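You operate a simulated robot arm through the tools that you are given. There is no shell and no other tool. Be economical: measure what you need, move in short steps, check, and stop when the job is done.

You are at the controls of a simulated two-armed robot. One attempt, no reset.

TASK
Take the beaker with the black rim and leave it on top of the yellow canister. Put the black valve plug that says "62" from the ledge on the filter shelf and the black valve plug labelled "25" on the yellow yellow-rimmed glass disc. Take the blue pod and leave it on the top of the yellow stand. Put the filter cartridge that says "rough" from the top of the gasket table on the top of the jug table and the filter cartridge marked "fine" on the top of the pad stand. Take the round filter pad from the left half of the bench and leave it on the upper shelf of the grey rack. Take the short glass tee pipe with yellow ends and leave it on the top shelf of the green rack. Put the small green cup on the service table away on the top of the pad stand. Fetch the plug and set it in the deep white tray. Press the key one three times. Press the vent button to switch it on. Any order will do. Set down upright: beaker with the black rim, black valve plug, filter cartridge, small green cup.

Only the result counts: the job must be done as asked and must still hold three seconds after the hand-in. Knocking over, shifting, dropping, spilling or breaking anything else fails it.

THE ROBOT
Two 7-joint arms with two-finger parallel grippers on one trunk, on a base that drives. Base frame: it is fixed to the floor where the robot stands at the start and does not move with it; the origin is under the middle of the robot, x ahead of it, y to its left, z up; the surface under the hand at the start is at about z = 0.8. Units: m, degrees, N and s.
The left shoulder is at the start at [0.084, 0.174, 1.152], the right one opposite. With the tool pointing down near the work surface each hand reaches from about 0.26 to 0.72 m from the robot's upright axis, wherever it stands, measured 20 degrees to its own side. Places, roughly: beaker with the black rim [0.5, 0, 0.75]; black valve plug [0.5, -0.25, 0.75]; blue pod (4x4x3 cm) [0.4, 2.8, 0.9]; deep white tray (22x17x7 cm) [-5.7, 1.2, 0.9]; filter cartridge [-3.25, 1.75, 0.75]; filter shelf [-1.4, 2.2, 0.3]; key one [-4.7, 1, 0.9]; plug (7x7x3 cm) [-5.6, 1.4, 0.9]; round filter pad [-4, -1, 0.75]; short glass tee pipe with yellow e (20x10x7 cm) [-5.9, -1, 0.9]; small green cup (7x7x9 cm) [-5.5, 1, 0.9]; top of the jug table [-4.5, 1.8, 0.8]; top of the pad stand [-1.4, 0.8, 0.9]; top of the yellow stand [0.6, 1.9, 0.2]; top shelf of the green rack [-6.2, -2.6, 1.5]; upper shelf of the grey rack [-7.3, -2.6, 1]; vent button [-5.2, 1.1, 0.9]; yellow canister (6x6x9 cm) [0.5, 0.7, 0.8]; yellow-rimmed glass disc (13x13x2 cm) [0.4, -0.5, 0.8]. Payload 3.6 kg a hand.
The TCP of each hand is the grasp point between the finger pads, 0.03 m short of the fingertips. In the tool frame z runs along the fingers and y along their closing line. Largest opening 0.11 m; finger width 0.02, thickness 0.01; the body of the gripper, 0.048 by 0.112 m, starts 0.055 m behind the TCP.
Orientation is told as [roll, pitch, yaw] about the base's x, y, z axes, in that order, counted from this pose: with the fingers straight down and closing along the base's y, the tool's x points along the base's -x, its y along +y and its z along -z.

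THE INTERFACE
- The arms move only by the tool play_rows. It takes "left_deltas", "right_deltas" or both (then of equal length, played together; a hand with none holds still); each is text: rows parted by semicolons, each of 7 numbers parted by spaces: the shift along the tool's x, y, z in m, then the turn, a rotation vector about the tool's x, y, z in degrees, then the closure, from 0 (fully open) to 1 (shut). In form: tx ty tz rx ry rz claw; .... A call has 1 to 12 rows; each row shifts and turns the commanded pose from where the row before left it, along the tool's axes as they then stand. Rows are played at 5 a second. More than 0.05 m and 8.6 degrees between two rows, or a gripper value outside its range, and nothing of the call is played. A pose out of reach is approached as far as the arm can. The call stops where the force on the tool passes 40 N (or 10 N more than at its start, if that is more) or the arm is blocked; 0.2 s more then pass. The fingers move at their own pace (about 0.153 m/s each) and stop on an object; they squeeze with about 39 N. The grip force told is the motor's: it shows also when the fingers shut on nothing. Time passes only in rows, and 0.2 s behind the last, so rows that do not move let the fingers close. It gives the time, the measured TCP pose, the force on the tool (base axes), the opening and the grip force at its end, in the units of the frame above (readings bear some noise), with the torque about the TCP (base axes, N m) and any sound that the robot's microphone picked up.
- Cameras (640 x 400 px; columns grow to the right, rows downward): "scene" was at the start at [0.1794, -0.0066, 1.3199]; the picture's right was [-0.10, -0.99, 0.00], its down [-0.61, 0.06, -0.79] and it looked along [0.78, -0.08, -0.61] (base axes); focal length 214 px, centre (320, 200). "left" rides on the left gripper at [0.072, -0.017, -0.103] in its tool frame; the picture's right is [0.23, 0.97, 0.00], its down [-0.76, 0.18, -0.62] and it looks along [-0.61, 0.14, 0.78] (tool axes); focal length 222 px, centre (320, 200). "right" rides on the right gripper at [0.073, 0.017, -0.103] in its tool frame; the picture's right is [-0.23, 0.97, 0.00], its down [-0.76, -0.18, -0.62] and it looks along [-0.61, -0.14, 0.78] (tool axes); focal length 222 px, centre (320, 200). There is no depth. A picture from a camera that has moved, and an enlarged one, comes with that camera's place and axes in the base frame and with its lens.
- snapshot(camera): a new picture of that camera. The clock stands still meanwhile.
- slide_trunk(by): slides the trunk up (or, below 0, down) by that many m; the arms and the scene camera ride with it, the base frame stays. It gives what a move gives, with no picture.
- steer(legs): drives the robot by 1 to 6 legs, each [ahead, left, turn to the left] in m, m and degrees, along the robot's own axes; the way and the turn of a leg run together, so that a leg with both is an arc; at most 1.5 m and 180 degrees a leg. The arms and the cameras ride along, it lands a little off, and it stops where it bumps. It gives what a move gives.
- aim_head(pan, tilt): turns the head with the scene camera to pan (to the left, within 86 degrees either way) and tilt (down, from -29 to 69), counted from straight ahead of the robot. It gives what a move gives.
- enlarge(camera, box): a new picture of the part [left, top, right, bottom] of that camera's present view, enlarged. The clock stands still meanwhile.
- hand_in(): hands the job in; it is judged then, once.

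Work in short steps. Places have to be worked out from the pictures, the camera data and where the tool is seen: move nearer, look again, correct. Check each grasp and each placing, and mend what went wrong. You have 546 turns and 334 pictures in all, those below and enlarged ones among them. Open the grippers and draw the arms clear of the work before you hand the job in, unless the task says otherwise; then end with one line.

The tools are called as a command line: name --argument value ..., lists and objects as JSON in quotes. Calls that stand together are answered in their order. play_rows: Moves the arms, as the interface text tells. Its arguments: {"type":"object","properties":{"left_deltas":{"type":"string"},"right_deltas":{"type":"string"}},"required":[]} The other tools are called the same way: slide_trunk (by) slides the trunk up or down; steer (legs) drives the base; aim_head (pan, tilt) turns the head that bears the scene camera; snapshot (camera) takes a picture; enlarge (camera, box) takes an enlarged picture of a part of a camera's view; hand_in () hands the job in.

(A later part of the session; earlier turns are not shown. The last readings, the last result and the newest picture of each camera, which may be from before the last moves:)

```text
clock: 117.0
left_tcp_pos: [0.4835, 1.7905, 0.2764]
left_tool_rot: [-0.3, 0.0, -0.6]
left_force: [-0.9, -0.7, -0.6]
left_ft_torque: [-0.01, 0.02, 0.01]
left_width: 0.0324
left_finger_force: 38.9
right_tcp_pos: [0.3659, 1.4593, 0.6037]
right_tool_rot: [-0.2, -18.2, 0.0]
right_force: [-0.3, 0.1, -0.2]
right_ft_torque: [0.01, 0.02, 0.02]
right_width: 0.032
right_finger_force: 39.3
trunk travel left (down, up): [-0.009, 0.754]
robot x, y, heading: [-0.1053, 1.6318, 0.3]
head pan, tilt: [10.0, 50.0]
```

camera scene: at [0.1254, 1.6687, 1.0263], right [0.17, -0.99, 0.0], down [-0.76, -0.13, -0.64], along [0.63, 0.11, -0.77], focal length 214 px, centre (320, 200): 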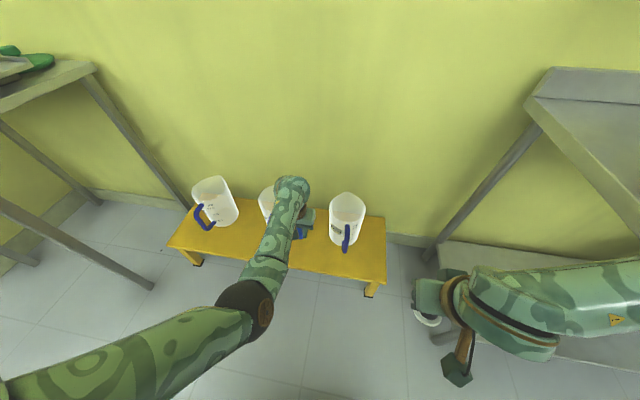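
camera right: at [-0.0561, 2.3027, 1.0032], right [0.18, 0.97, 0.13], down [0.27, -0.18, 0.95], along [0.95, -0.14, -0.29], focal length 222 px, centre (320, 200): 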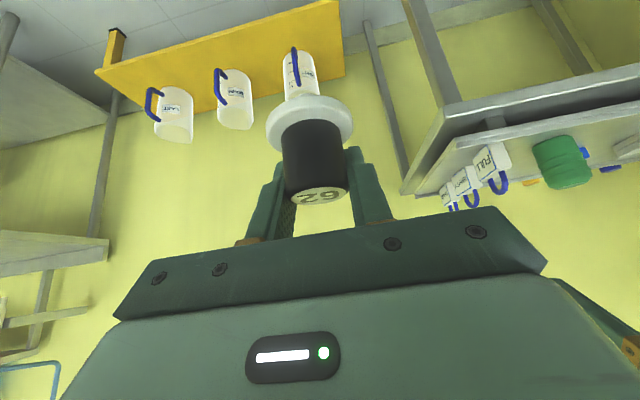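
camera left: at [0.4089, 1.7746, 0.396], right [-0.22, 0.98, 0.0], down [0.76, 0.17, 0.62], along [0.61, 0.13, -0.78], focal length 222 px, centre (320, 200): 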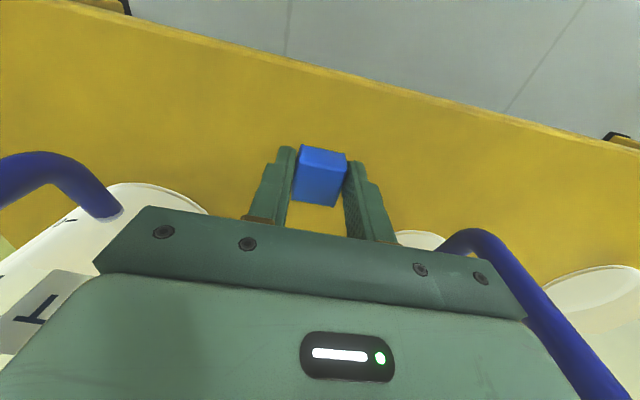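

Not yet in contact; continue by millimetres.

play_rows --left_deltas "0 0 0.003 0 0 0 1;0 0 0.003 0 0 0 1;0 0 0.003 0 0 0 1;0 0 0.003 0 0 0 1;0 0 0 0 0 0 1"

snapshot --camera "left"

```text
clock: 118.2
left_tcp_pos: [0.4828, 1.7913, 0.2652]
left_tool_rot: [-0.2, 0.0, -0.5]
left_force: [0.1, -0.3, 1.2]
left_ft_torque: [0.05, -0.02, 0.04]
left_width: 0.0322
left_finger_force: 38.8
right_tcp_pos: [0.366, 1.4599, 0.6032]
right_tool_rot: [-0.3, -18.3, 0.1]
right_force: [0.4, -0.6, -0.6]
right_ft_torque: [0.0, 0.01, 0.02]
right_width: 0.0321
right_finger_force: 38.9
trunk travel left (down, up): [-0.009, 0.754]
robot x, y, heading: [-0.1063, 1.6273, 0.1]
head pan, tilt: [10.0, 50.0]
```

```text
238 pictures are left
camera left: at [0.4094, 1.7748, 0.3684], right [-0.22, 0.98, 0.0], down [0.76, 0.17, 0.62], along [0.61, 0.13, -0.78], focal length 222 px, centre (320, 200)
```

left: 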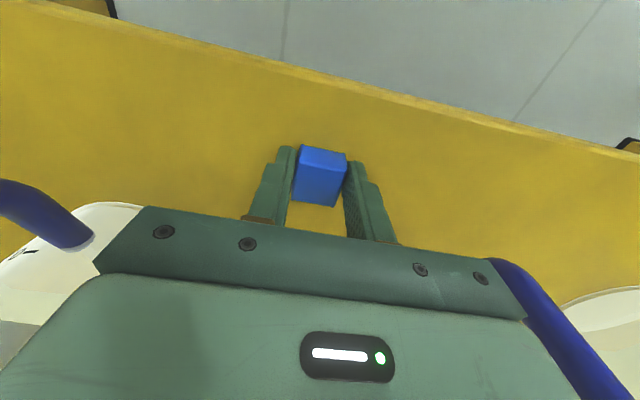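

Middle jug's handle is ~2 cm from the hand's side; I shift 6 mm away and keep lowering.

play_rows --left_deltas "0 -0.006 0 0 0 0 1;0 0 0.003 0 0 0 1;0 0 0.003 0 0 0 1;0 0 0.003 0 0 0 1;0 0 0.003 0 0 0 1;0 0 0 0 0 0 1"

```text
clock: 119.2
left_tcp_pos: [0.4855, 1.7846, 0.26]
left_tool_rot: [-0.1, -0.5, -0.5]
left_force: [-7.4, 0.7, 28.5]
left_ft_torque: [0.26, 0.29, 0.04]
left_width: 0.0323
left_finger_force: 38.8
right_tcp_pos: [0.3644, 1.4588, 0.6046]
right_tool_rot: [0.0, -18.4, 0.1]
right_force: [0.1, 0.7, -0.4]
right_ft_torque: [0.0, -0.05, -0.02]
right_width: 0.0321
right_finger_force: 39.0
trunk travel left (down, up): [-0.009, 0.754]
robot x, y, heading: [-0.1031, 1.6297, 0.1]
head pan, tilt: [10.0, 50.0]
stopped in row 5 (left hand): the force on the tool passed its limit at 60 N (the readings are from after the stop); the commanded pose is now the measured one
```

Contact. Ease up 1 mm, open slightly and lift away.

play_rows --left_deltas "0 0 -0.001 0 0 0 1;0 0 0 0 0 0 0.6;0 0 0 0 0 0 0.5;0 0 -0.01 0 0 0 0.5;0 0 -0.03 0 0 0 0.5;0 0 -0.04 0 0 0 0.5;0 0 -0.04 0 0 0 0.5;0 0 0 0 0 0 0.5"

snapshot --camera "left"

```text
clock: 121.0
left_tcp_pos: [0.4839, 1.7866, 0.3787]
left_tool_rot: [-0.2, -0.2, -0.5]
left_force: [0.3, 0.2, -0.3]
left_ft_torque: [-0.01, 0.02, 0.01]
left_width: 0.055
left_finger_force: 0.1
right_tcp_pos: [0.3665, 1.4597, 0.6034]
right_tool_rot: [-0.1, -18.2, 0.0]
right_force: [-0.6, 0.3, -0.5]
right_ft_torque: [-0.02, -0.01, 0.01]
right_width: 0.0324
right_finger_force: 39.0
trunk travel left (down, up): [-0.009, 0.754]
robot x, y, heading: [-0.105, 1.6272, 0.2]
head pan, tilt: [10.0, 50.0]
```

```text
237 pictures are left
camera left: at [0.4106, 1.7699, 0.4819], right [-0.22, 0.98, 0.0], down [0.76, 0.17, 0.63], along [0.61, 0.13, -0.78], focal length 222 px, centre (320, 200)
```

left: 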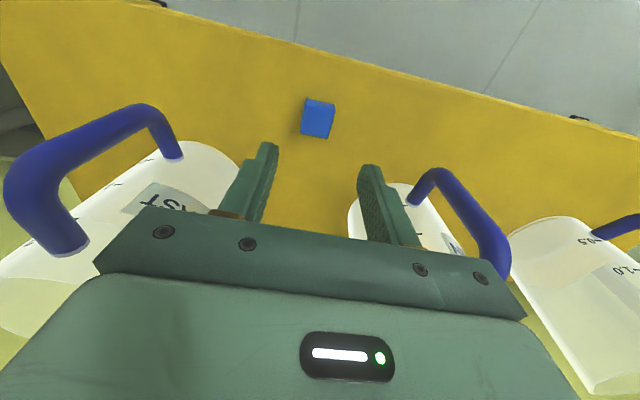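

Pod is on the stand. I raise the hand, back away and restore the trunk height.

play_rows --left_deltas "0 0 -0.04 0 0 0 0.5;0.02 0 -0.04 0 0 0 0.5;0.03 0 -0.04 0 0 0 0.5;0.03 0 -0.04 0 0 0 0.5;0 0 0 0 0 0 0.5"

steer --legs '[[-0.4, 0, 0]]'

slide_trunk --by 0.26

aim_head --pan 86 --tilt 30

snapshot --camera "scene"

```text
clock: 122.1
left_tcp_pos: [0.4569, 1.8016, 0.5754]
left_tool_rot: [1.2, -9.2, 0.3]
left_force: [0.0, 1.2, 0.7]
left_ft_torque: [-0.02, -0.01, 0.02]
left_width: 0.055
left_finger_force: 0.1
left hand out of reach, approached as far as the arm can: row 4
right_tcp_pos: [0.3669, 1.4607, 0.6036]
right_tool_rot: [-0.3, -18.3, 0.2]
right_force: [-0.4, -0.2, -0.5]
right_ft_torque: [0.02, -0.03, -0.02]
right_width: 0.0323
right_finger_force: 39.0
trunk travel left (down, up): [-0.009, 0.754]
robot x, y, heading: [-0.1056, 1.6294, 0.1]
head pan, tilt: [10.0, 50.0]
stopped in row 5 (left hand): the arm was blocked; the commanded pose is now the measured one
```

```text
clock: 124.6
left_tcp_pos: [0.0587, 1.8008, 0.5741]
left_tool_rot: [1.4, -9.0, 0.1]
left_force: [0.2, 0.2, 0.6]
left_ft_torque: [0.0, -0.02, 0.01]
left_width: 0.0549
left_finger_force: 0.1
right_tcp_pos: [-0.032, 1.4586, 0.6035]
right_tool_rot: [-0.2, -18.3, 0.0]
right_force: [-0.3, 1.1, -0.4]
right_ft_torque: [0.01, 0.0, -0.02]
right_width: 0.0323
right_finger_force: 39.1
trunk travel left (down, up): [-0.009, 0.754]
robot x, y, heading: [-0.5041, 1.6275, 0.5]
head pan, tilt: [10.0, 50.0]
```

```text
clock: 127.3
left_tcp_pos: [0.06, 1.8091, 0.8333]
left_tool_rot: [2.2, -9.1, 0.6]
left_force: [-0.3, 0.6, -0.8]
left_ft_torque: [-0.05, 0.04, -0.02]
left_width: 0.0552
left_finger_force: 0.1
right_tcp_pos: [-0.032, 1.458, 0.8624]
right_tool_rot: [-0.2, -18.2, 0.1]
right_force: [-0.6, -0.2, -0.4]
right_ft_torque: [0.01, -0.02, -0.03]
right_width: 0.0323
right_finger_force: 39.3
trunk travel left (down, up): [-0.269, 0.494]
robot x, y, heading: [-0.5035, 1.6306, 0.1]
head pan, tilt: [10.0, 50.0]
```

```text
clock: 128.7
left_tcp_pos: [0.0618, 1.8089, 0.8362]
left_tool_rot: [2.1, -9.3, 0.5]
left_force: [0.3, 0.3, 0.1]
left_ft_torque: [0.0, -0.03, 0.03]
left_width: 0.055
left_finger_force: 0.1
right_tcp_pos: [-0.0315, 1.4588, 0.8631]
right_tool_rot: [-0.2, -18.2, 0.2]
right_force: [-0.4, -0.2, -0.6]
right_ft_torque: [0.03, 0.03, 0.0]
right_width: 0.0324
right_finger_force: 39.6
trunk travel left (down, up): [-0.269, 0.494]
robot x, y, heading: [-0.5041, 1.6275, 0.2]
head pan, tilt: [85.9, 30.0]
```

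```text
236 pictures are left
camera scene: at [-0.4028, 1.7219, 1.332], right [1.0, -0.07, 0.0], down [-0.04, -0.5, -0.87], along [0.06, 0.86, -0.5], focal length 214 px, centre (320, 200)
```

scene: 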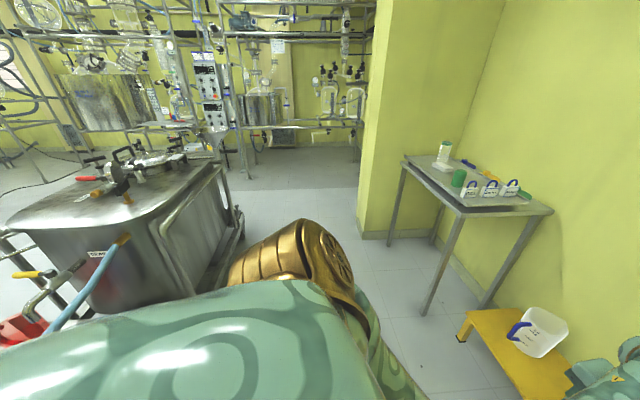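

Rotate left 90° in place (clear radius) and look for the filter shelf.

steer --legs '[[0, 0, 90]]'

aim_head --pan 60 --tilt 30

snapshot --camera "scene"

```text
clock: 133.0
left_tcp_pos: [-0.6874, 2.1909, 0.8365]
left_tool_rot: [2.1, -9.4, 91.2]
left_force: [0.9, 0.4, 0.2]
left_ft_torque: [-0.03, 0.01, 0.03]
left_width: 0.055
left_finger_force: 0.0
right_tcp_pos: [-0.3383, 2.1035, 0.8632]
right_tool_rot: [-0.2, -18.3, 90.7]
right_force: [-0.5, 0.5, -0.7]
right_ft_torque: [-0.02, 0.0, -0.02]
right_width: 0.0322
right_finger_force: 38.6
trunk travel left (down, up): [-0.269, 0.494]
robot x, y, heading: [-0.5027, 1.6291, 91.0]
head pan, tilt: [85.9, 30.0]
```

```text
clock: 133.9
left_tcp_pos: [-0.6907, 2.1895, 0.8362]
left_tool_rot: [2.2, -9.4, 91.3]
left_force: [0.0, -0.2, 0.3]
left_ft_torque: [0.02, 0.03, -0.01]
left_width: 0.055
left_finger_force: 0.0
right_tcp_pos: [-0.3377, 2.1015, 0.8647]
right_tool_rot: [-0.3, -18.3, 90.6]
right_force: [-0.4, 0.6, -0.5]
right_ft_torque: [0.03, -0.02, 0.02]
right_width: 0.0322
right_finger_force: 39.0
trunk travel left (down, up): [-0.269, 0.494]
robot x, y, heading: [-0.5007, 1.6306, 90.7]
head pan, tilt: [60.0, 30.0]
```

```text
235 pictures are left
camera scene: at [-0.5822, 1.7686, 1.332], right [0.49, 0.87, 0.0], down [0.44, -0.24, -0.87], along [-0.76, 0.42, -0.5], focal length 214 px, centre (320, 200)
```

scene: 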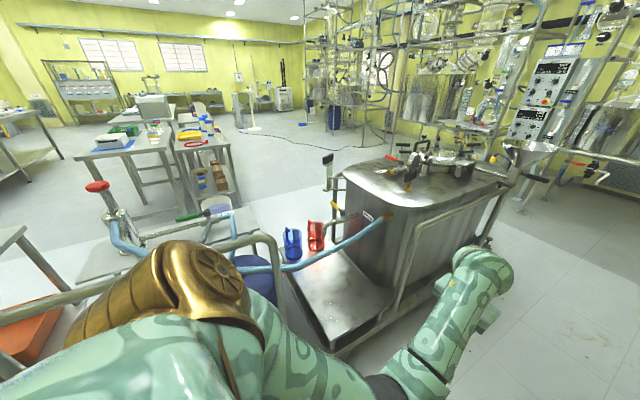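

The low steel platform beside the vessel looks like the filter shelf. Zoom in.

enlarge --camera "scene" --box '[230, 170, 450, 370]'

```text
2.00 times, centred on (340, 270) of scene
camera zoom: at [-0.5822, 1.7686, 1.332], right [0.49, 0.87, 0.0], down [0.44, -0.24, -0.87], along [-0.76, 0.42, -0.5], focal length 429 px, centre (280, 60)
```

zoom: 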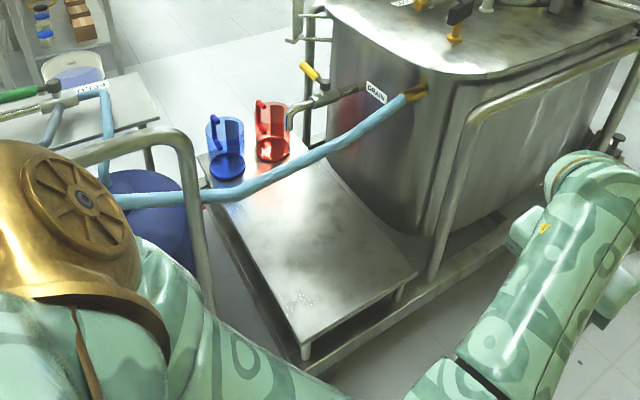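

Shelf spans x≈-1.0…-1.7, y≈2.07…2.40, z≈0.3, with a hose over its far half. I'll drive to (-0.35, 2.05), turn to face it.

steer --legs '[[0.45, -0.15, 0], [0, 0, 89]]'

aim_head --pan 0 --tilt 45

snapshot --camera "scene"

snapshot --camera "right"

```text
clock: 140.5
left_tcp_pos: [-0.9225, 1.909, 0.835]
left_tool_rot: [2.2, -9.4, -179.7]
left_force: [-1.1, -0.4, -0.7]
left_ft_torque: [-0.04, 0.01, -0.03]
left_width: 0.055
left_finger_force: 0.0
right_tcp_pos: [-0.8293, 2.2602, 0.8632]
right_tool_rot: [-0.2, -18.3, 179.8]
right_force: [-0.7, -0.9, 0.0]
right_ft_torque: [0.02, -0.02, -0.01]
right_width: 0.0321
right_finger_force: 38.9
trunk travel left (down, up): [-0.269, 0.494]
robot x, y, heading: [-0.3598, 2.0847, 179.9]
head pan, tilt: [60.0, 30.0]
```

```text
clock: 141.8
left_tcp_pos: [-0.9231, 1.9095, 0.8363]
left_tool_rot: [2.3, -9.4, -179.6]
left_force: [-0.2, 0.2, -0.5]
left_ft_torque: [0.02, 0.0, 0.0]
left_width: 0.0552
left_finger_force: 0.1
right_tcp_pos: [-0.8289, 2.2579, 0.8638]
right_tool_rot: [-0.1, -18.3, 179.8]
right_force: [-0.1, 0.6, 0.2]
right_ft_torque: [-0.01, 0.04, 0.0]
right_width: 0.0324
right_finger_force: 39.1
trunk travel left (down, up): [-0.269, 0.494]
robot x, y, heading: [-0.3605, 2.0853, 180.1]
head pan, tilt: [0.0, 45.0]
```

```text
233 pictures are left
camera scene: at [-0.532, 2.09, 1.3094], right [0.0, 1.0, 0.0], down [0.71, 0.0, -0.71], along [-0.71, 0.0, -0.71], focal length 214 px, centre (320, 200)
```

scene: 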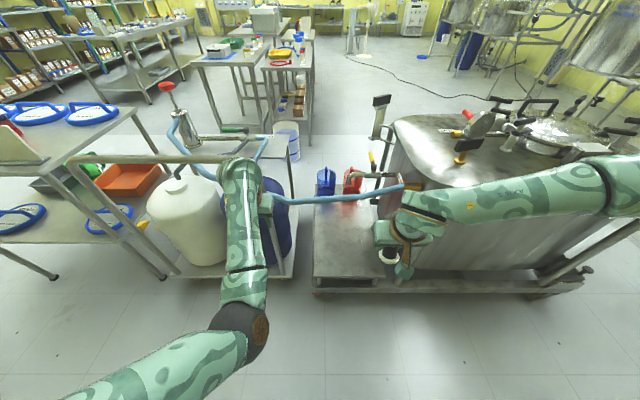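

```text
232 pictures are left
camera right: at [-0.728, 2.2418, 0.9398], right [-0.22, -0.97, 0.07], down [-0.53, 0.18, 0.83], along [-0.82, 0.15, -0.55], focal length 222 px, centre (320, 200)
```

right: 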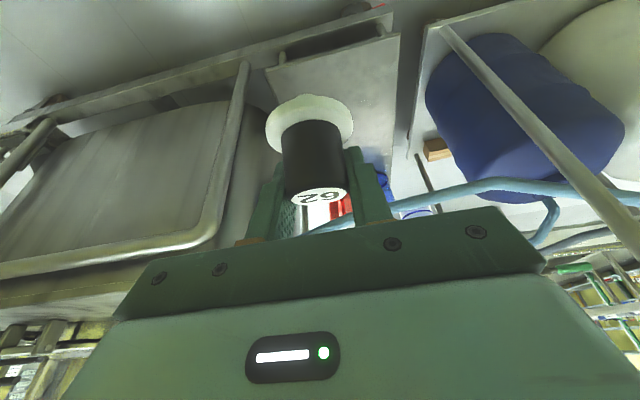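

The right forearm would foul the vessel if I approach straight; I'll approach diagonally (heading ~135°). First tuck the left hand back and up.

play_rows --left_deltas "0.02 0.02 -0.03 -2 0 0 0.5;0.02 0.02 -0.03 0 4 0 0.5;0.02 0.02 -0.03 0 4 0 0.5;0.02 0.02 -0.03 0 0 0 0.5;0.03 0.02 -0.03 0 0 0 0.5;0.03 0 -0.03 0 0 0 0.5;0.03 0 -0.03 0 0 0 0.5;0 0 0 0 0 0 0.5"

snapshot --camera "scene"

```text
clock: 143.6
left_tcp_pos: [-0.8449, 1.7355, 0.943]
left_tool_rot: [4.1, -1.4, -179.0]
left_force: [0.1, -0.1, 0.3]
left_ft_torque: [-0.01, -0.02, 0.0]
left_width: 0.0549
left_finger_force: 0.1
left hand out of reach, approached as far as the arm can: row 2, 3, 4, 5, 6, 7
right_tcp_pos: [-0.8278, 2.2587, 0.8638]
right_tool_rot: [-0.2, -18.3, 179.8]
right_force: [0.5, 0.6, 0.3]
right_ft_torque: [0.02, 0.0, 0.01]
right_width: 0.0321
right_finger_force: 39.1
trunk travel left (down, up): [-0.269, 0.494]
robot x, y, heading: [-0.3604, 2.0898, 179.9]
head pan, tilt: [0.0, 45.0]
```

```text
231 pictures are left
camera scene: at [-0.5322, 2.0901, 1.3093], right [0.0, 1.0, 0.0], down [0.71, 0.0, -0.71], along [-0.71, 0.0, -0.71], focal length 214 px, centre (320, 200)
```

scene: 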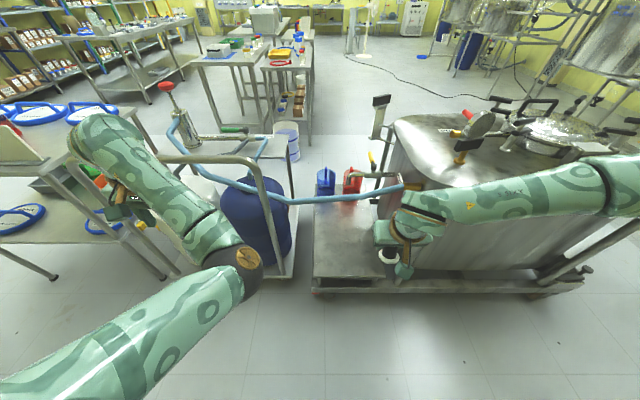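

Try bringing the left hand toward its starting pose (close in, high).

play_rows --left_deltas "0.01 -0.03 -0.03 -2 0 0 0.5;0.01 -0.03 -0.03 -2 0 0 0.5;0.01 -0.03 -0.03 0 0 0 0.5;0.01 -0.03 -0.03 0 0 0 0.5;0.01 -0.03 -0.03 0 0 0 0.5;0.01 -0.03 -0.03 0 0 0 0.5;0.01 -0.03 -0.03 0 0 0 0.5;0.01 -0.03 0 0 0 0 0.5;0 0 0 0 0 0 0.5"

snapshot --camera "scene"

```text
clock: 145.6
left_tcp_pos: [-0.9533, 1.811, 1.0409]
left_tool_rot: [8.2, -1.4, -179.1]
left_force: [0.2, 0.3, 0.2]
left_ft_torque: [0.0, -0.01, -0.01]
left_width: 0.0554
left_finger_force: 0.1
left hand out of reach, approached as far as the arm can: row 1, 2, 3, 4, 5, 6, 7, 8
right_tcp_pos: [-0.8274, 2.2603, 0.8627]
right_tool_rot: [-0.2, -18.3, 179.9]
right_force: [-0.3, 0.7, -1.3]
right_ft_torque: [0.0, 0.03, 0.02]
right_width: 0.0323
right_finger_force: 38.5
trunk travel left (down, up): [-0.269, 0.494]
robot x, y, heading: [-0.3601, 2.0878, 179.8]
head pan, tilt: [0.0, 45.0]
```

```text
230 pictures are left
camera scene: at [-0.5318, 2.0899, 1.3094], right [0.0, 1.0, 0.0], down [0.71, 0.0, -0.71], along [-0.71, 0.0, -0.71], focal length 214 px, centre (320, 200)
```

scene: 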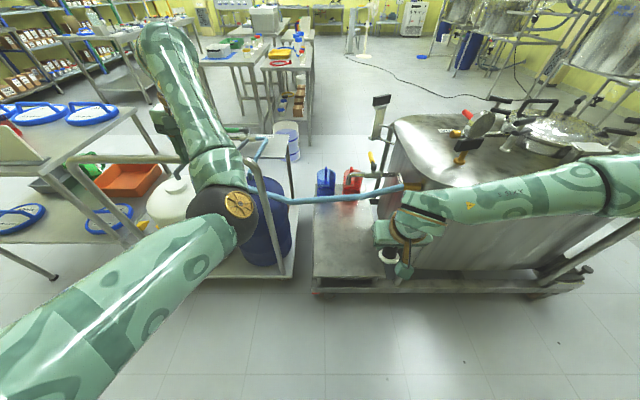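

Left hand stays high enough to pass over the cart frame (~0.7). I lower the trunk here in free space first, then see how the hands sit.

slide_trunk --by -0.18

snapshot --camera "scene"

```text
clock: 147.6
left_tcp_pos: [-0.9916, 1.81, 0.7451]
left_tool_rot: [8.5, 11.2, -179.1]
left_force: [0.6, 0.4, 0.0]
left_ft_torque: [-0.02, 0.0, -0.04]
left_width: 0.0549
left_finger_force: 0.1
right_tcp_pos: [-0.8282, 2.2605, 0.6843]
right_tool_rot: [-0.2, -18.3, 179.7]
right_force: [0.4, 0.4, -0.7]
right_ft_torque: [0.02, 0.0, 0.01]
right_width: 0.0322
right_finger_force: 39.1
trunk travel left (down, up): [-0.089, 0.674]
robot x, y, heading: [-0.3607, 2.085, 179.7]
head pan, tilt: [0.0, 45.0]
```

```text
229 pictures are left
camera scene: at [-0.6317, 2.0902, 1.1202], right [0.0, 1.0, 0.0], down [0.71, 0.0, -0.71], along [-0.71, 0.0, -0.71], focal length 214 px, centre (320, 200)
```

scene: 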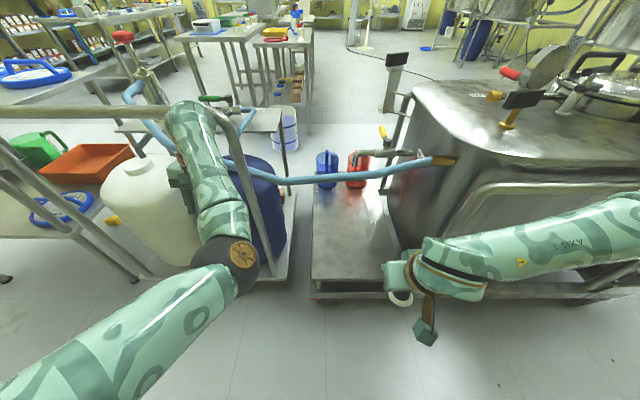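

Left hand sank; raise it again.

play_rows --left_deltas "0 0 -0.04 -4 -5 0 0.5;0 0 -0.04 -4 -5 0 0.5;0 0.01 -0.04 0 0 0 0.5;0 0.01 -0.04 0 0 0 0.5;0 0.01 -0.04 0 0 0 0.5;0 0.01 -0.04 0 0 0 0.5;0 0 0 0 0 0 0.5"

```text
clock: 149.2
left_tcp_pos: [-1.0364, 1.8098, 0.9803]
left_tool_rot: [16.2, 1.6, 178.8]
left_force: [0.3, -0.6, 0.1]
left_ft_torque: [-0.01, -0.03, 0.02]
left_width: 0.0554
left_finger_force: 0.0
left hand out of reach, approached as far as the arm can: row 1, 2, 3, 4, 5
right_tcp_pos: [-0.8295, 2.2605, 0.6829]
right_tool_rot: [-0.1, -18.3, 179.9]
right_force: [-0.6, -0.5, -1.3]
right_ft_torque: [0.0, 0.01, 0.0]
right_width: 0.0322
right_finger_force: 38.8
trunk travel left (down, up): [-0.089, 0.674]
robot x, y, heading: [-0.359, 2.0876, 179.9]
head pan, tilt: [0.0, 45.0]
```

Roll sign corrected; set right tool back to -35° so the plug hangs upright.

play_rows --left_deltas "0 0 0 8 0 0 0.5;0 0 0 8 0 0 0.5;0 0 0 0 0 0 0.5" --right_deltas "0 0 0 0 -8.4 0 1;0 0 0 0 -8.4 0 1;0 0 0 0 0 0 1"

steer --legs '[[0, 0, -20]]'

snapshot --camera "scene"

snapshot --camera "right"

```text
clock: 150.0
left_tcp_pos: [-1.0374, 1.8107, 0.9797]
left_tool_rot: [0.1, 1.6, 178.8]
left_force: [-0.8, -0.2, 0.0]
left_ft_torque: [0.01, 0.01, -0.02]
left_width: 0.055
left_finger_force: 0.0
right_tcp_pos: [-0.8373, 2.2477, 0.702]
right_tool_rot: [-1.8, -33.2, -179.6]
right_force: [-0.2, -0.2, 0.2]
right_ft_torque: [0.0, -0.01, -0.01]
right_width: 0.0322
right_finger_force: 39.0
right hand out of reach, approached as far as the arm can: row 2
trunk travel left (down, up): [-0.089, 0.674]
robot x, y, heading: [-0.3575, 2.0891, 180.1]
head pan, tilt: [0.0, 45.0]
```

```text
clock: 151.5
left_tcp_pos: [-1.0904, 2.0599, 0.9795]
left_tool_rot: [0.3, 1.6, 158.7]
left_force: [-0.7, 0.8, 0.1]
left_ft_torque: [-0.05, -0.01, 0.0]
left_width: 0.055
left_finger_force: 0.1
right_tcp_pos: [-0.7529, 2.4013, 0.7004]
right_tool_rot: [-2.0, -33.3, 160.3]
right_force: [0.0, 0.1, 0.5]
right_ft_torque: [0.0, -0.01, 0.01]
right_width: 0.0322
right_finger_force: 39.3
trunk travel left (down, up): [-0.089, 0.674]
robot x, y, heading: [-0.3586, 2.088, 159.8]
head pan, tilt: [0.0, 45.0]
```

```text
228 pictures are left
camera scene: at [-0.6153, 2.1847, 1.1199], right [0.34, 0.94, 0.0], down [0.66, -0.24, -0.71], along [-0.66, 0.24, -0.71], focal length 214 px, centre (320, 200)
```

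scene: 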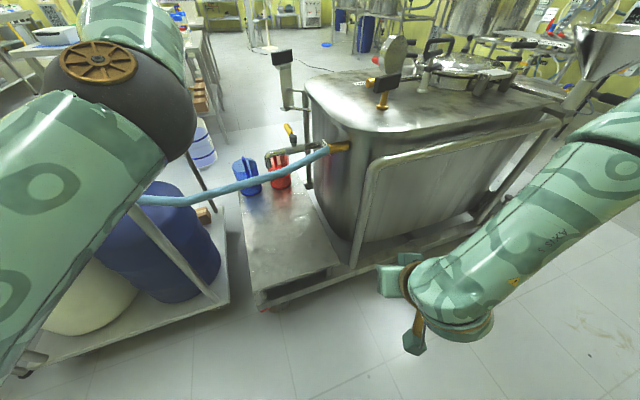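

```text
227 pictures are left
camera right: at [-0.6494, 2.343, 0.7488], right [-0.52, -0.85, 0.1], down [-0.22, 0.25, 0.94], along [-0.82, 0.47, -0.32], focal length 222 px, centre (320, 200)
```

right: 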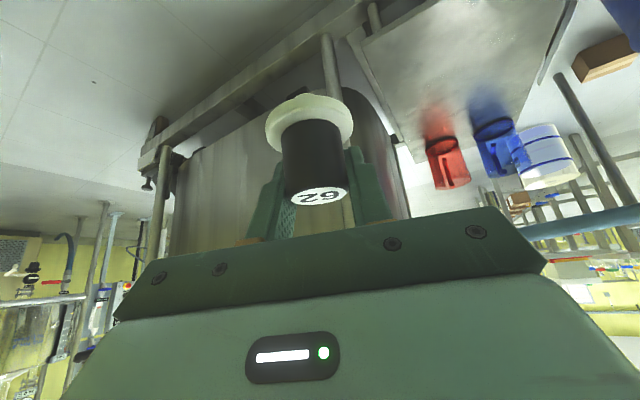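

Approach: strafe left 0.29 m, then look.

steer --legs '[[0, 0.29, 0]]'

snapshot --camera "scene"

snapshot --camera "right"

```text
clock: 153.5
left_tcp_pos: [-1.1919, 1.7873, 0.979]
left_tool_rot: [0.2, 1.6, 158.6]
left_force: [0.5, -0.8, -0.9]
left_ft_torque: [-0.02, 0.0, 0.01]
left_width: 0.0549
left_finger_force: 0.2
right_tcp_pos: [-0.8517, 2.1296, 0.7021]
right_tool_rot: [-2.0, -33.2, 160.2]
right_force: [0.2, 0.0, 0.0]
right_ft_torque: [-0.03, 0.0, -0.03]
right_width: 0.0323
right_finger_force: 39.4
trunk travel left (down, up): [-0.089, 0.674]
robot x, y, heading: [-0.4585, 1.8157, 159.9]
head pan, tilt: [0.0, 45.0]
```

```text
226 pictures are left
camera scene: at [-0.7161, 1.9113, 1.1199], right [0.35, 0.94, 0.0], down [0.66, -0.24, -0.71], along [-0.66, 0.25, -0.71], focal length 214 px, centre (320, 200)
```

scene: 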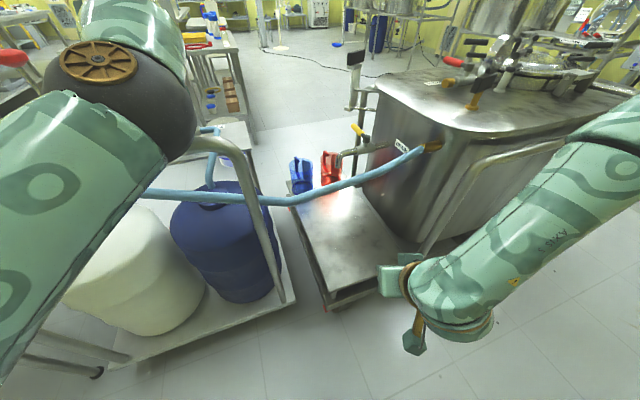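

```text
225 pictures are left
camera right: at [-0.7498, 2.07, 0.7489], right [-0.52, -0.85, 0.1], down [-0.22, 0.25, 0.94], along [-0.82, 0.47, -0.32], focal length 222 px, centre (320, 200)
```

right: 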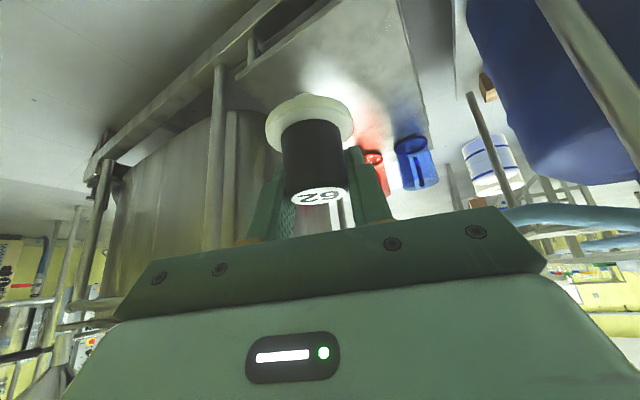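

Drive ahead 0.2 m.

steer --legs '[[0.2, 0.0, 0]]'

snapshot --camera "scene"

snapshot --camera "right"

```text
clock: 155.1
left_tcp_pos: [-1.3804, 1.8571, 0.9781]
left_tool_rot: [0.2, 1.7, 158.7]
left_force: [-0.8, -0.7, -0.1]
left_ft_torque: [-0.03, -0.04, 0.01]
left_width: 0.0548
left_finger_force: 0.0
right_tcp_pos: [-1.041, 2.1996, 0.7007]
right_tool_rot: [-1.9, -33.1, 160.4]
right_force: [-0.1, -0.2, -0.1]
right_ft_torque: [-0.02, 0.01, 0.02]
right_width: 0.0322
right_finger_force: 39.0
trunk travel left (down, up): [-0.089, 0.674]
robot x, y, heading: [-0.6463, 1.886, 159.8]
head pan, tilt: [0.0, 45.0]
```

```text
224 pictures are left
camera scene: at [-0.9044, 1.9816, 1.1196], right [0.35, 0.94, 0.0], down [0.66, -0.25, -0.71], along [-0.66, 0.24, -0.71], focal length 214 px, centre (320, 200)
```

scene: 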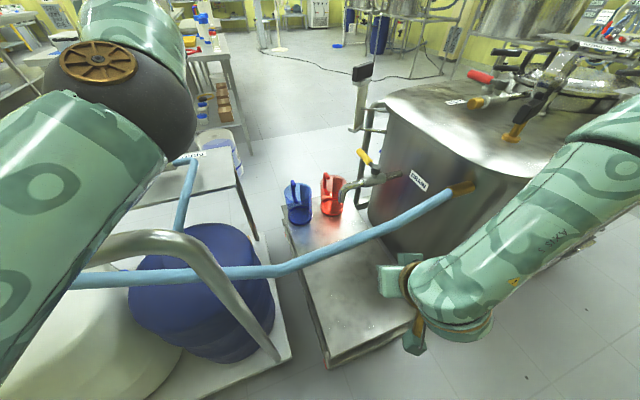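

```text
223 pictures are left
camera right: at [-0.9378, 2.14, 0.7485], right [-0.52, -0.85, 0.1], down [-0.22, 0.25, 0.94], along [-0.82, 0.47, -0.32], focal length 222 px, centre (320, 200)
```

right: 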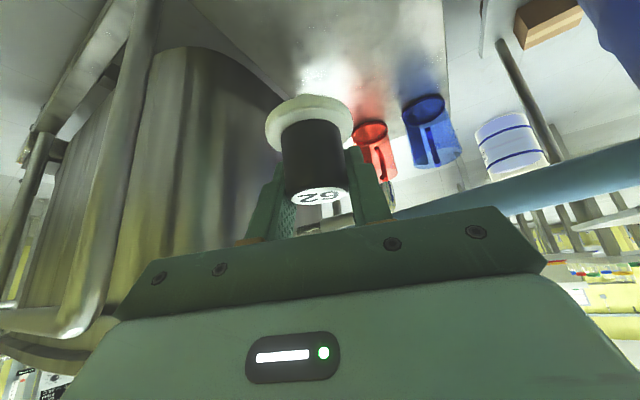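

Hose runs at x≈-1.17 above; target (-1.075, 2.20) is clear in front of it. Descend.

play_rows --right_deltas "0.018 0.0017 0.036 -2 -1.9 0 1;0.018 0.0017 0.036 0 0 0 1;0.018 0.0017 0.036 0 0 0 1;0.018 0.0017 0.036 0 0 0 1;0.018 0.0017 0.036 0 0 0 1;0.018 0.0017 0.036 0 0 0 1;0 0 0 0 0 0 1"

snapshot --camera "scene"

snapshot --camera "right"

```text
clock: 156.7
left_tcp_pos: [-1.3796, 1.8577, 0.9795]
left_tool_rot: [0.2, 1.6, 158.8]
left_force: [0.2, 0.5, 0.8]
left_ft_torque: [0.0, -0.01, 0.01]
left_width: 0.055
left_finger_force: 0.0
right_tcp_pos: [-1.1632, 2.1529, 0.5289]
right_tool_rot: [-0.2, -34.8, 160.3]
right_force: [0.9, -0.2, 0.1]
right_ft_torque: [0.0, 0.02, -0.01]
right_width: 0.0323
right_finger_force: 38.7
right hand out of reach, approached as far as the arm can: row 1, 2, 3, 4, 5, 6
trunk travel left (down, up): [-0.089, 0.674]
robot x, y, heading: [-0.6469, 1.8809, 159.6]
head pan, tilt: [0.0, 45.0]
```

```text
222 pictures are left
camera scene: at [-0.9035, 1.9812, 1.12], right [0.35, 0.94, 0.0], down [0.66, -0.25, -0.71], along [-0.66, 0.24, -0.71], focal length 214 px, centre (320, 200)
```

scene: 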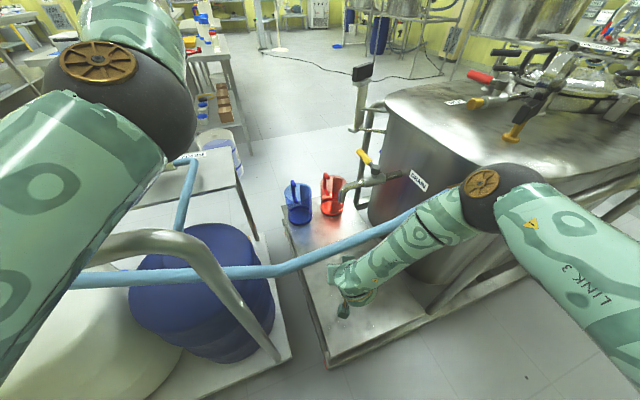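

```text
221 pictures are left
camera right: at [-1.0577, 2.0968, 0.5726], right [-0.51, -0.85, 0.13], down [-0.19, 0.26, 0.95], along [-0.84, 0.45, -0.3], focal length 222 px, centre (320, 200)
```

right: 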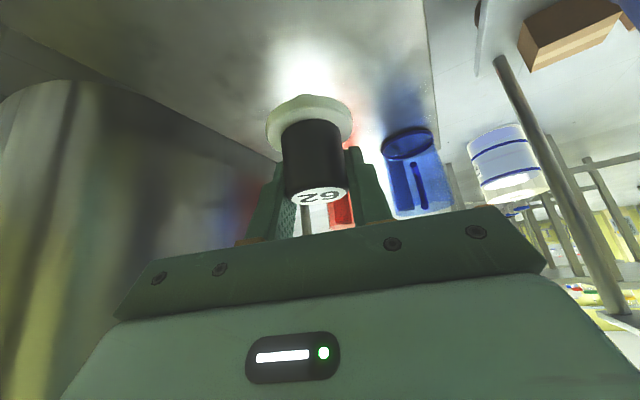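

The arm took an awkward elbow path. I back off 0.25 m, then lower the trunk further and come in with more extension.

steer --legs '[[-0.25, 0.0, 0]]'

slide_trunk --by -0.085

snapshot --camera "scene"

```text
clock: 158.5
left_tcp_pos: [-1.1443, 1.7687, 0.9803]
left_tool_rot: [0.3, 1.6, 158.8]
left_force: [-0.3, -0.3, 0.1]
left_ft_torque: [0.03, 0.0, 0.02]
left_width: 0.0551
left_finger_force: 0.0
right_tcp_pos: [-0.9304, 2.0665, 0.5297]
right_tool_rot: [-0.2, -34.9, 160.5]
right_force: [0.3, -0.5, 0.1]
right_ft_torque: [0.0, -0.02, 0.01]
right_width: 0.0323
right_finger_force: 38.9
trunk travel left (down, up): [-0.089, 0.674]
robot x, y, heading: [-0.4148, 1.7965, 159.9]
head pan, tilt: [0.0, 45.0]
```

```text
clock: 159.7
left_tcp_pos: [-1.1706, 1.7779, 0.8507]
left_tool_rot: [0.1, 6.6, 158.9]
left_force: [0.1, 0.0, 0.2]
left_ft_torque: [-0.02, -0.01, 0.02]
left_width: 0.0551
left_finger_force: 0.1
right_tcp_pos: [-0.9178, 2.059, 0.4024]
right_tool_rot: [-0.4, -28.4, 160.5]
right_force: [0.9, -0.1, 0.5]
right_ft_torque: [-0.01, -0.04, 0.03]
right_width: 0.0322
right_finger_force: 39.3
trunk travel left (down, up): [-0.004, 0.759]
robot x, y, heading: [-0.4162, 1.7966, 159.5]
head pan, tilt: [0.0, 45.0]
```

```text
220 pictures are left
camera scene: at [-0.7203, 1.9126, 1.0283], right [0.34, 0.94, 0.0], down [0.66, -0.24, -0.71], along [-0.66, 0.24, -0.71], focal length 214 px, centre (320, 200)
```

scene: 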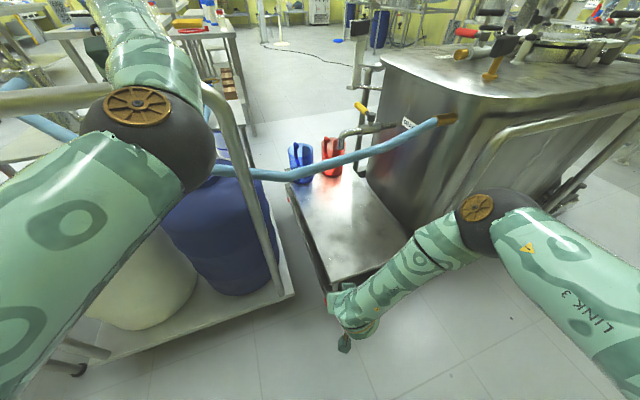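

From here I can simply extend the nearly straight arm to the target (elbow then stays clear of the vessel). Fix tilt and extend forward/right.

play_rows --right_deltas "0 0 -0.02 0 -3.3 0 1;0 0 -0.02 0 -3.3 0 1;-0.03 -0.013 0.015 0 0 0 1;-0.03 -0.013 0.015 0 0 0 1;-0.03 -0.013 0.015 0 0 0 1;-0.03 -0.013 0.015 0 0 0 1;0 0 0 0 0 0 1"

snapshot --camera "scene"

snapshot --camera "right"

```text
clock: 161.3
left_tcp_pos: [-1.171, 1.7769, 0.8491]
left_tool_rot: [0.0, 6.6, 158.9]
left_force: [0.2, -0.5, 0.0]
left_ft_torque: [0.0, 0.0, 0.01]
left_width: 0.055
left_finger_force: 0.0
right_tcp_pos: [-1.0388, 2.1267, 0.4719]
right_tool_rot: [-0.4, -34.9, 160.5]
right_force: [-0.7, 0.6, -0.6]
right_ft_torque: [-0.01, -0.01, -0.02]
right_width: 0.032
right_finger_force: 38.7
right hand out of reach, approached as far as the arm can: row 1, 2
trunk travel left (down, up): [-0.004, 0.759]
robot x, y, heading: [-0.4115, 1.8001, 159.7]
head pan, tilt: [0.0, 45.0]
```

```text
219 pictures are left
camera scene: at [-0.7211, 1.913, 1.0278], right [0.34, 0.94, 0.0], down [0.66, -0.24, -0.71], along [-0.66, 0.24, -0.71], focal length 214 px, centre (320, 200)
```

scene: 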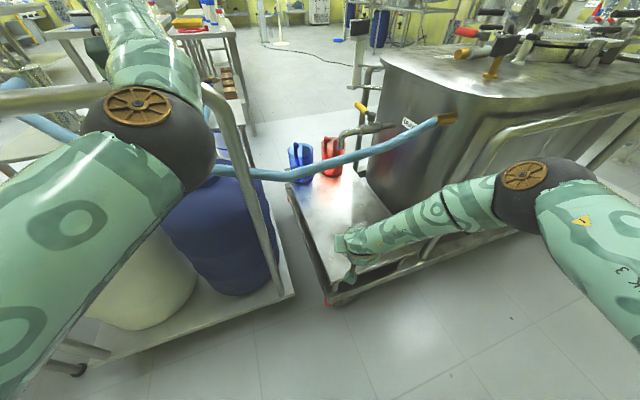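

```text
218 pictures are left
camera right: at [-0.9323, 2.0702, 0.5164], right [-0.5, -0.85, 0.12], down [-0.19, 0.25, 0.95], along [-0.84, 0.45, -0.29], focal length 222 px, centre (320, 200)
```

right: 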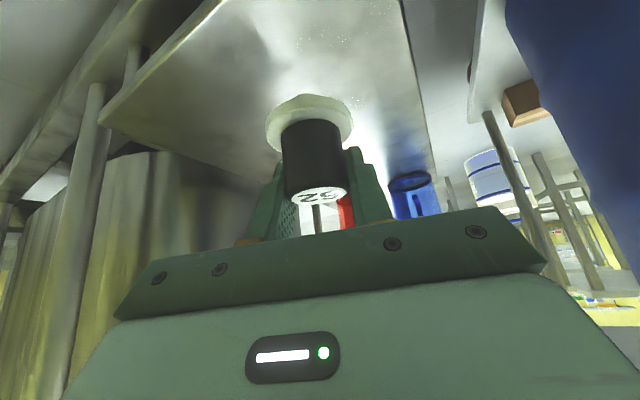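

Good path. Ahead 5 cm, right 3 cm, down 6 cm.

play_rows --right_deltas "-0.0033 -0.015 0.039 0 0 0 1;-0.0033 -0.015 0.039 0 0 0 1;0 0 0 0 0 0 1"

snapshot --camera "right"

enlarge --camera "scene" --box '[260, 130, 460, 330]'

```text
clock: 162.1
left_tcp_pos: [-1.1696, 1.7771, 0.849]
left_tool_rot: [0.1, 6.6, 158.9]
left_force: [-0.2, 0.1, -0.7]
left_ft_torque: [0.01, 0.0, -0.01]
left_width: 0.0551
left_finger_force: 0.0
right_tcp_pos: [-1.074, 2.1711, 0.4121]
right_tool_rot: [-0.4, -34.9, 160.6]
right_force: [0.6, -0.5, 0.0]
right_ft_torque: [0.02, 0.01, 0.02]
right_width: 0.0321
right_finger_force: 39.0
trunk travel left (down, up): [-0.004, 0.759]
robot x, y, heading: [-0.4156, 1.8004, 159.6]
head pan, tilt: [0.0, 45.0]
```

```text
217 pictures are left
camera right: at [-0.9682, 2.1156, 0.455], right [-0.5, -0.85, 0.12], down [-0.19, 0.25, 0.95], along [-0.84, 0.45, -0.29], focal length 222 px, centre (320, 200)
```

right: 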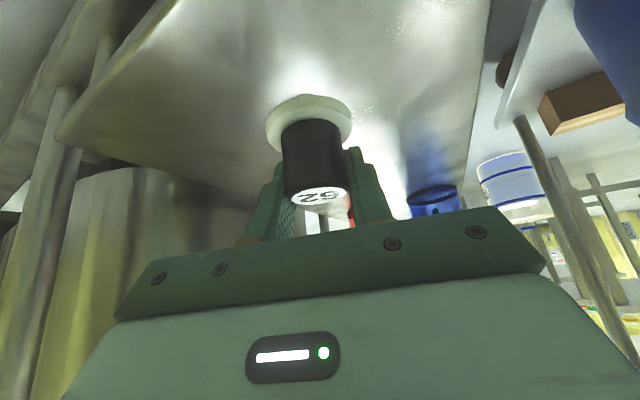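

```text
2.00 times, centred on (360, 230) of scene
camera zoom: at [-0.7211, 1.913, 1.0278], right [0.34, 0.94, 0.0], down [0.66, -0.24, -0.71], along [-0.66, 0.24, -0.71], focal length 429 px, centre (240, 140)
```

zoom: 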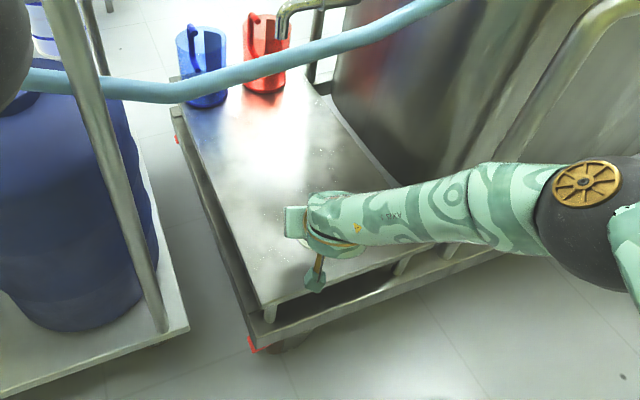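

Well over the shelf. Lower 5 cm, then in small steps.

play_rows --right_deltas "0.0115 0 0.0164 0 0 0 1;0.0115 0 0.0164 0 0 0 1;0.0017 0 0.0025 0 0 0 1;0.0017 0 0.0025 0 0 0 1;0.0017 0 0.0025 0 0 0 1;0.0017 0 0.0025 0 0 0 1;0 0 0 0 0 0 1"

```text
clock: 163.7
left_tcp_pos: [-1.1698, 1.7765, 0.8512]
left_tool_rot: [0.0, 6.5, 158.9]
left_force: [-0.2, -0.6, 0.2]
left_ft_torque: [0.01, 0.02, 0.01]
left_width: 0.055
left_finger_force: 0.2
right_tcp_pos: [-1.075, 2.1723, 0.3633]
right_tool_rot: [-0.3, -35.1, 160.5]
right_force: [2.0, 1.0, 16.0]
right_ft_torque: [-0.05, -0.27, 0.02]
right_width: 0.0323
right_finger_force: 38.8
trunk travel left (down, up): [-0.004, 0.759]
robot x, y, heading: [-0.4133, 1.7974, 159.9]
head pan, tilt: [0.0, 45.0]
```

Contact. Release and back out.

play_rows --right_deltas "-0.0003 0 -0.0005 0 0 0 1;0 0 0 0 0 0 0.6;0 0 0 0 0 0 0.4;0 0 0 0 0 0 0.2;0 0 -0.02 0 0 0 0.2;0 0 -0.04 0 0 0 0.2;0 0 -0.04 0 0 0 0.2;0 0 0 0 0 0 0.2"

snapshot --camera "right"

```text
clock: 165.5
left_tcp_pos: [-1.1697, 1.777, 0.8499]
left_tool_rot: [0.1, 6.7, 158.9]
left_force: [-0.5, 0.8, 0.6]
left_ft_torque: [0.0, 0.01, -0.03]
left_width: 0.0551
left_finger_force: 0.0
right_tcp_pos: [-1.0219, 2.1514, 0.4432]
right_tool_rot: [-0.4, -35.0, 160.4]
right_force: [-0.1, 0.2, 0.2]
right_ft_torque: [0.02, -0.01, 0.01]
right_width: 0.088
right_finger_force: 0.1
trunk travel left (down, up): [-0.004, 0.759]
robot x, y, heading: [-0.4108, 1.8026, 160.2]
head pan, tilt: [0.0, 45.0]
```

```text
215 pictures are left
camera right: at [-0.9156, 2.0954, 0.4859], right [-0.5, -0.85, 0.12], down [-0.19, 0.25, 0.95], along [-0.84, 0.45, -0.29], focal length 222 px, centre (320, 200)
```

right: 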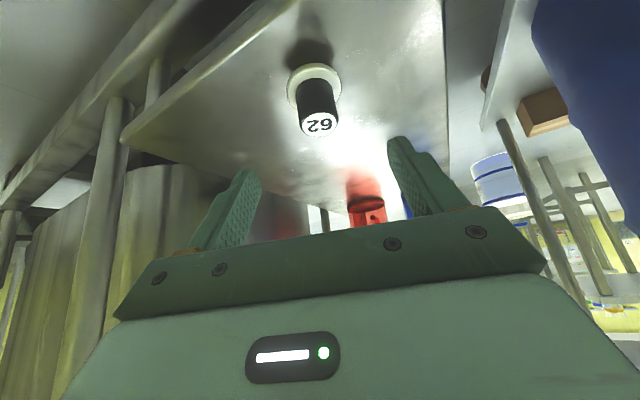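

Plug 62 stands on the filter shelf. Back off and raise the trunk.

play_rows --right_deltas "0 0 -0.04 0 0 0 0.2;0 0 -0.04 0 0 0 0.2;0 0 -0.04 0 0 0 0.2;0 0 0 0 0 0 0.2"

steer --legs '[[-0.25, 0.0, 0]]'

slide_trunk --by 0.27

snapshot --camera "scene"

```text
clock: 166.5
left_tcp_pos: [-1.1695, 1.777, 0.8488]
left_tool_rot: [0.1, 6.7, 158.9]
left_force: [0.0, 0.6, 0.4]
left_ft_torque: [-0.03, 0.02, -0.01]
left_width: 0.0551
left_finger_force: 0.0
right_tcp_pos: [-0.9564, 2.1292, 0.5412]
right_tool_rot: [-0.4, -34.9, 160.5]
right_force: [1.1, 0.0, 0.0]
right_ft_torque: [-0.04, -0.01, 0.02]
right_width: 0.0879
right_finger_force: 0.1
trunk travel left (down, up): [-0.004, 0.759]
robot x, y, heading: [-0.4097, 1.7966, 160.0]
head pan, tilt: [0.0, 45.0]
```

```text
clock: 167.5
left_tcp_pos: [-1.1427, 1.7389, 0.8701]
left_tool_rot: [-3.0, 1.0, 163.8]
left_force: [0.0, -0.6, -1.0]
left_ft_torque: [-0.01, -0.02, -0.02]
left_width: 0.0549
left_finger_force: 0.1
right_tcp_pos: [-0.8762, 2.1167, 0.5565]
right_tool_rot: [-1.4, -33.4, 154.3]
right_force: [0.8, -0.3, 0.4]
right_ft_torque: [-0.02, 0.02, 0.0]
right_width: 0.0879
right_finger_force: 0.1
trunk travel left (down, up): [-0.004, 0.759]
robot x, y, heading: [-0.3807, 1.7524, 156.7]
head pan, tilt: [0.0, 45.0]
stopped in leg 1: the force on the tool passed its limit at 173 N (the readings are from after the stop); the commanded pose is now the measured one
```

```text
clock: 167.9
left_tcp_pos: [-1.1323, 1.7176, 0.9019]
left_tool_rot: [-5.9, -4.7, 167.2]
left_force: [-1.6, 0.2, -1.3]
left_ft_torque: [-0.01, -0.05, -0.02]
left_width: 0.0551
left_finger_force: 0.0
right_tcp_pos: [-0.8422, 2.1112, 0.5815]
right_tool_rot: [-2.4, -35.0, 151.9]
right_force: [0.1, 0.2, 0.3]
right_ft_torque: [0.01, 0.01, 0.03]
right_width: 0.088
right_finger_force: 0.0
trunk travel left (down, up): [-0.005, 0.758]
robot x, y, heading: [-0.3844, 1.742, 154.9]
head pan, tilt: [0.0, 45.0]
stopped: the arm was blocked; the commanded pose is now the measured one
```

```text
214 pictures are left
camera scene: at [-0.7237, 1.9026, 1.018], right [0.42, 0.91, 0.0], down [0.67, -0.31, -0.67], along [-0.61, 0.29, -0.74], focal length 214 px, centre (320, 200)
```

scene: 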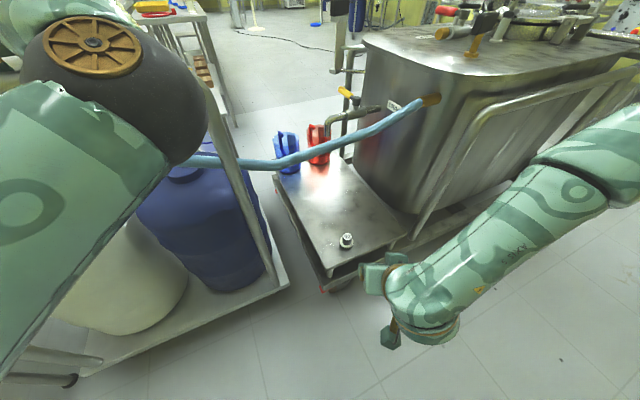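

Something caught the left hand. Look through its camera.

snapshot --camera "left"

aim_head --pan 45 --tilt 35

snapshot --camera "scene"

```text
213 pictures are left
camera left: at [-1.0529, 1.7044, 0.9989], right [0.0, -0.99, -0.12], down [-0.74, -0.08, 0.66], along [-0.67, 0.09, -0.74], focal length 222 px, centre (320, 200)
```

left: 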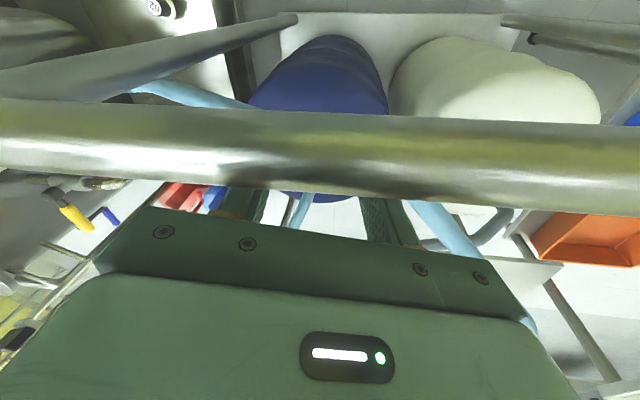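

```text
clock: 169.0
left_tcp_pos: [-1.128, 1.7331, 0.8969]
left_tool_rot: [-3.9, -2.0, 161.5]
left_force: [-58.2, -16.4, 32.1]
left_ft_torque: [1.4, -2.64, 1.17]
left_width: 0.0387
left_finger_force: 0.1
right_tcp_pos: [-0.8528, 2.1016, 0.5791]
right_tool_rot: [-1.2, -36.5, 152.0]
right_force: [-0.4, -0.7, 0.1]
right_ft_torque: [-0.03, 0.0, -0.03]
right_width: 0.0878
right_finger_force: 0.0
trunk travel left (down, up): [-0.005, 0.758]
robot x, y, heading: [-0.3892, 1.728, 153.5]
head pan, tilt: [45.0, 35.0]
```

```text
212 pictures are left
camera scene: at [-0.705, 1.8133, 1.042], right [-0.32, 0.95, 0.0], down [0.55, 0.18, -0.81], along [-0.77, -0.26, -0.58], focal length 214 px, centre (320, 200)
```

scene: 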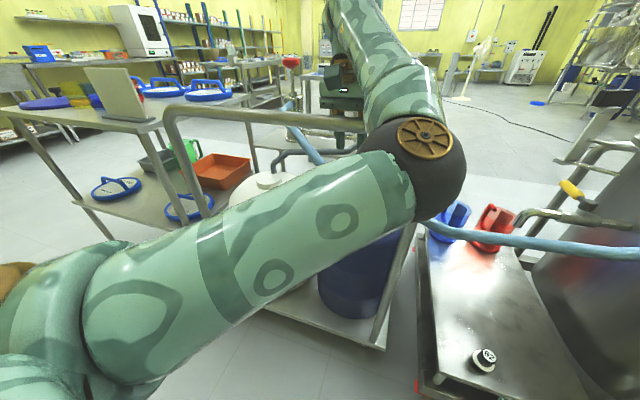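

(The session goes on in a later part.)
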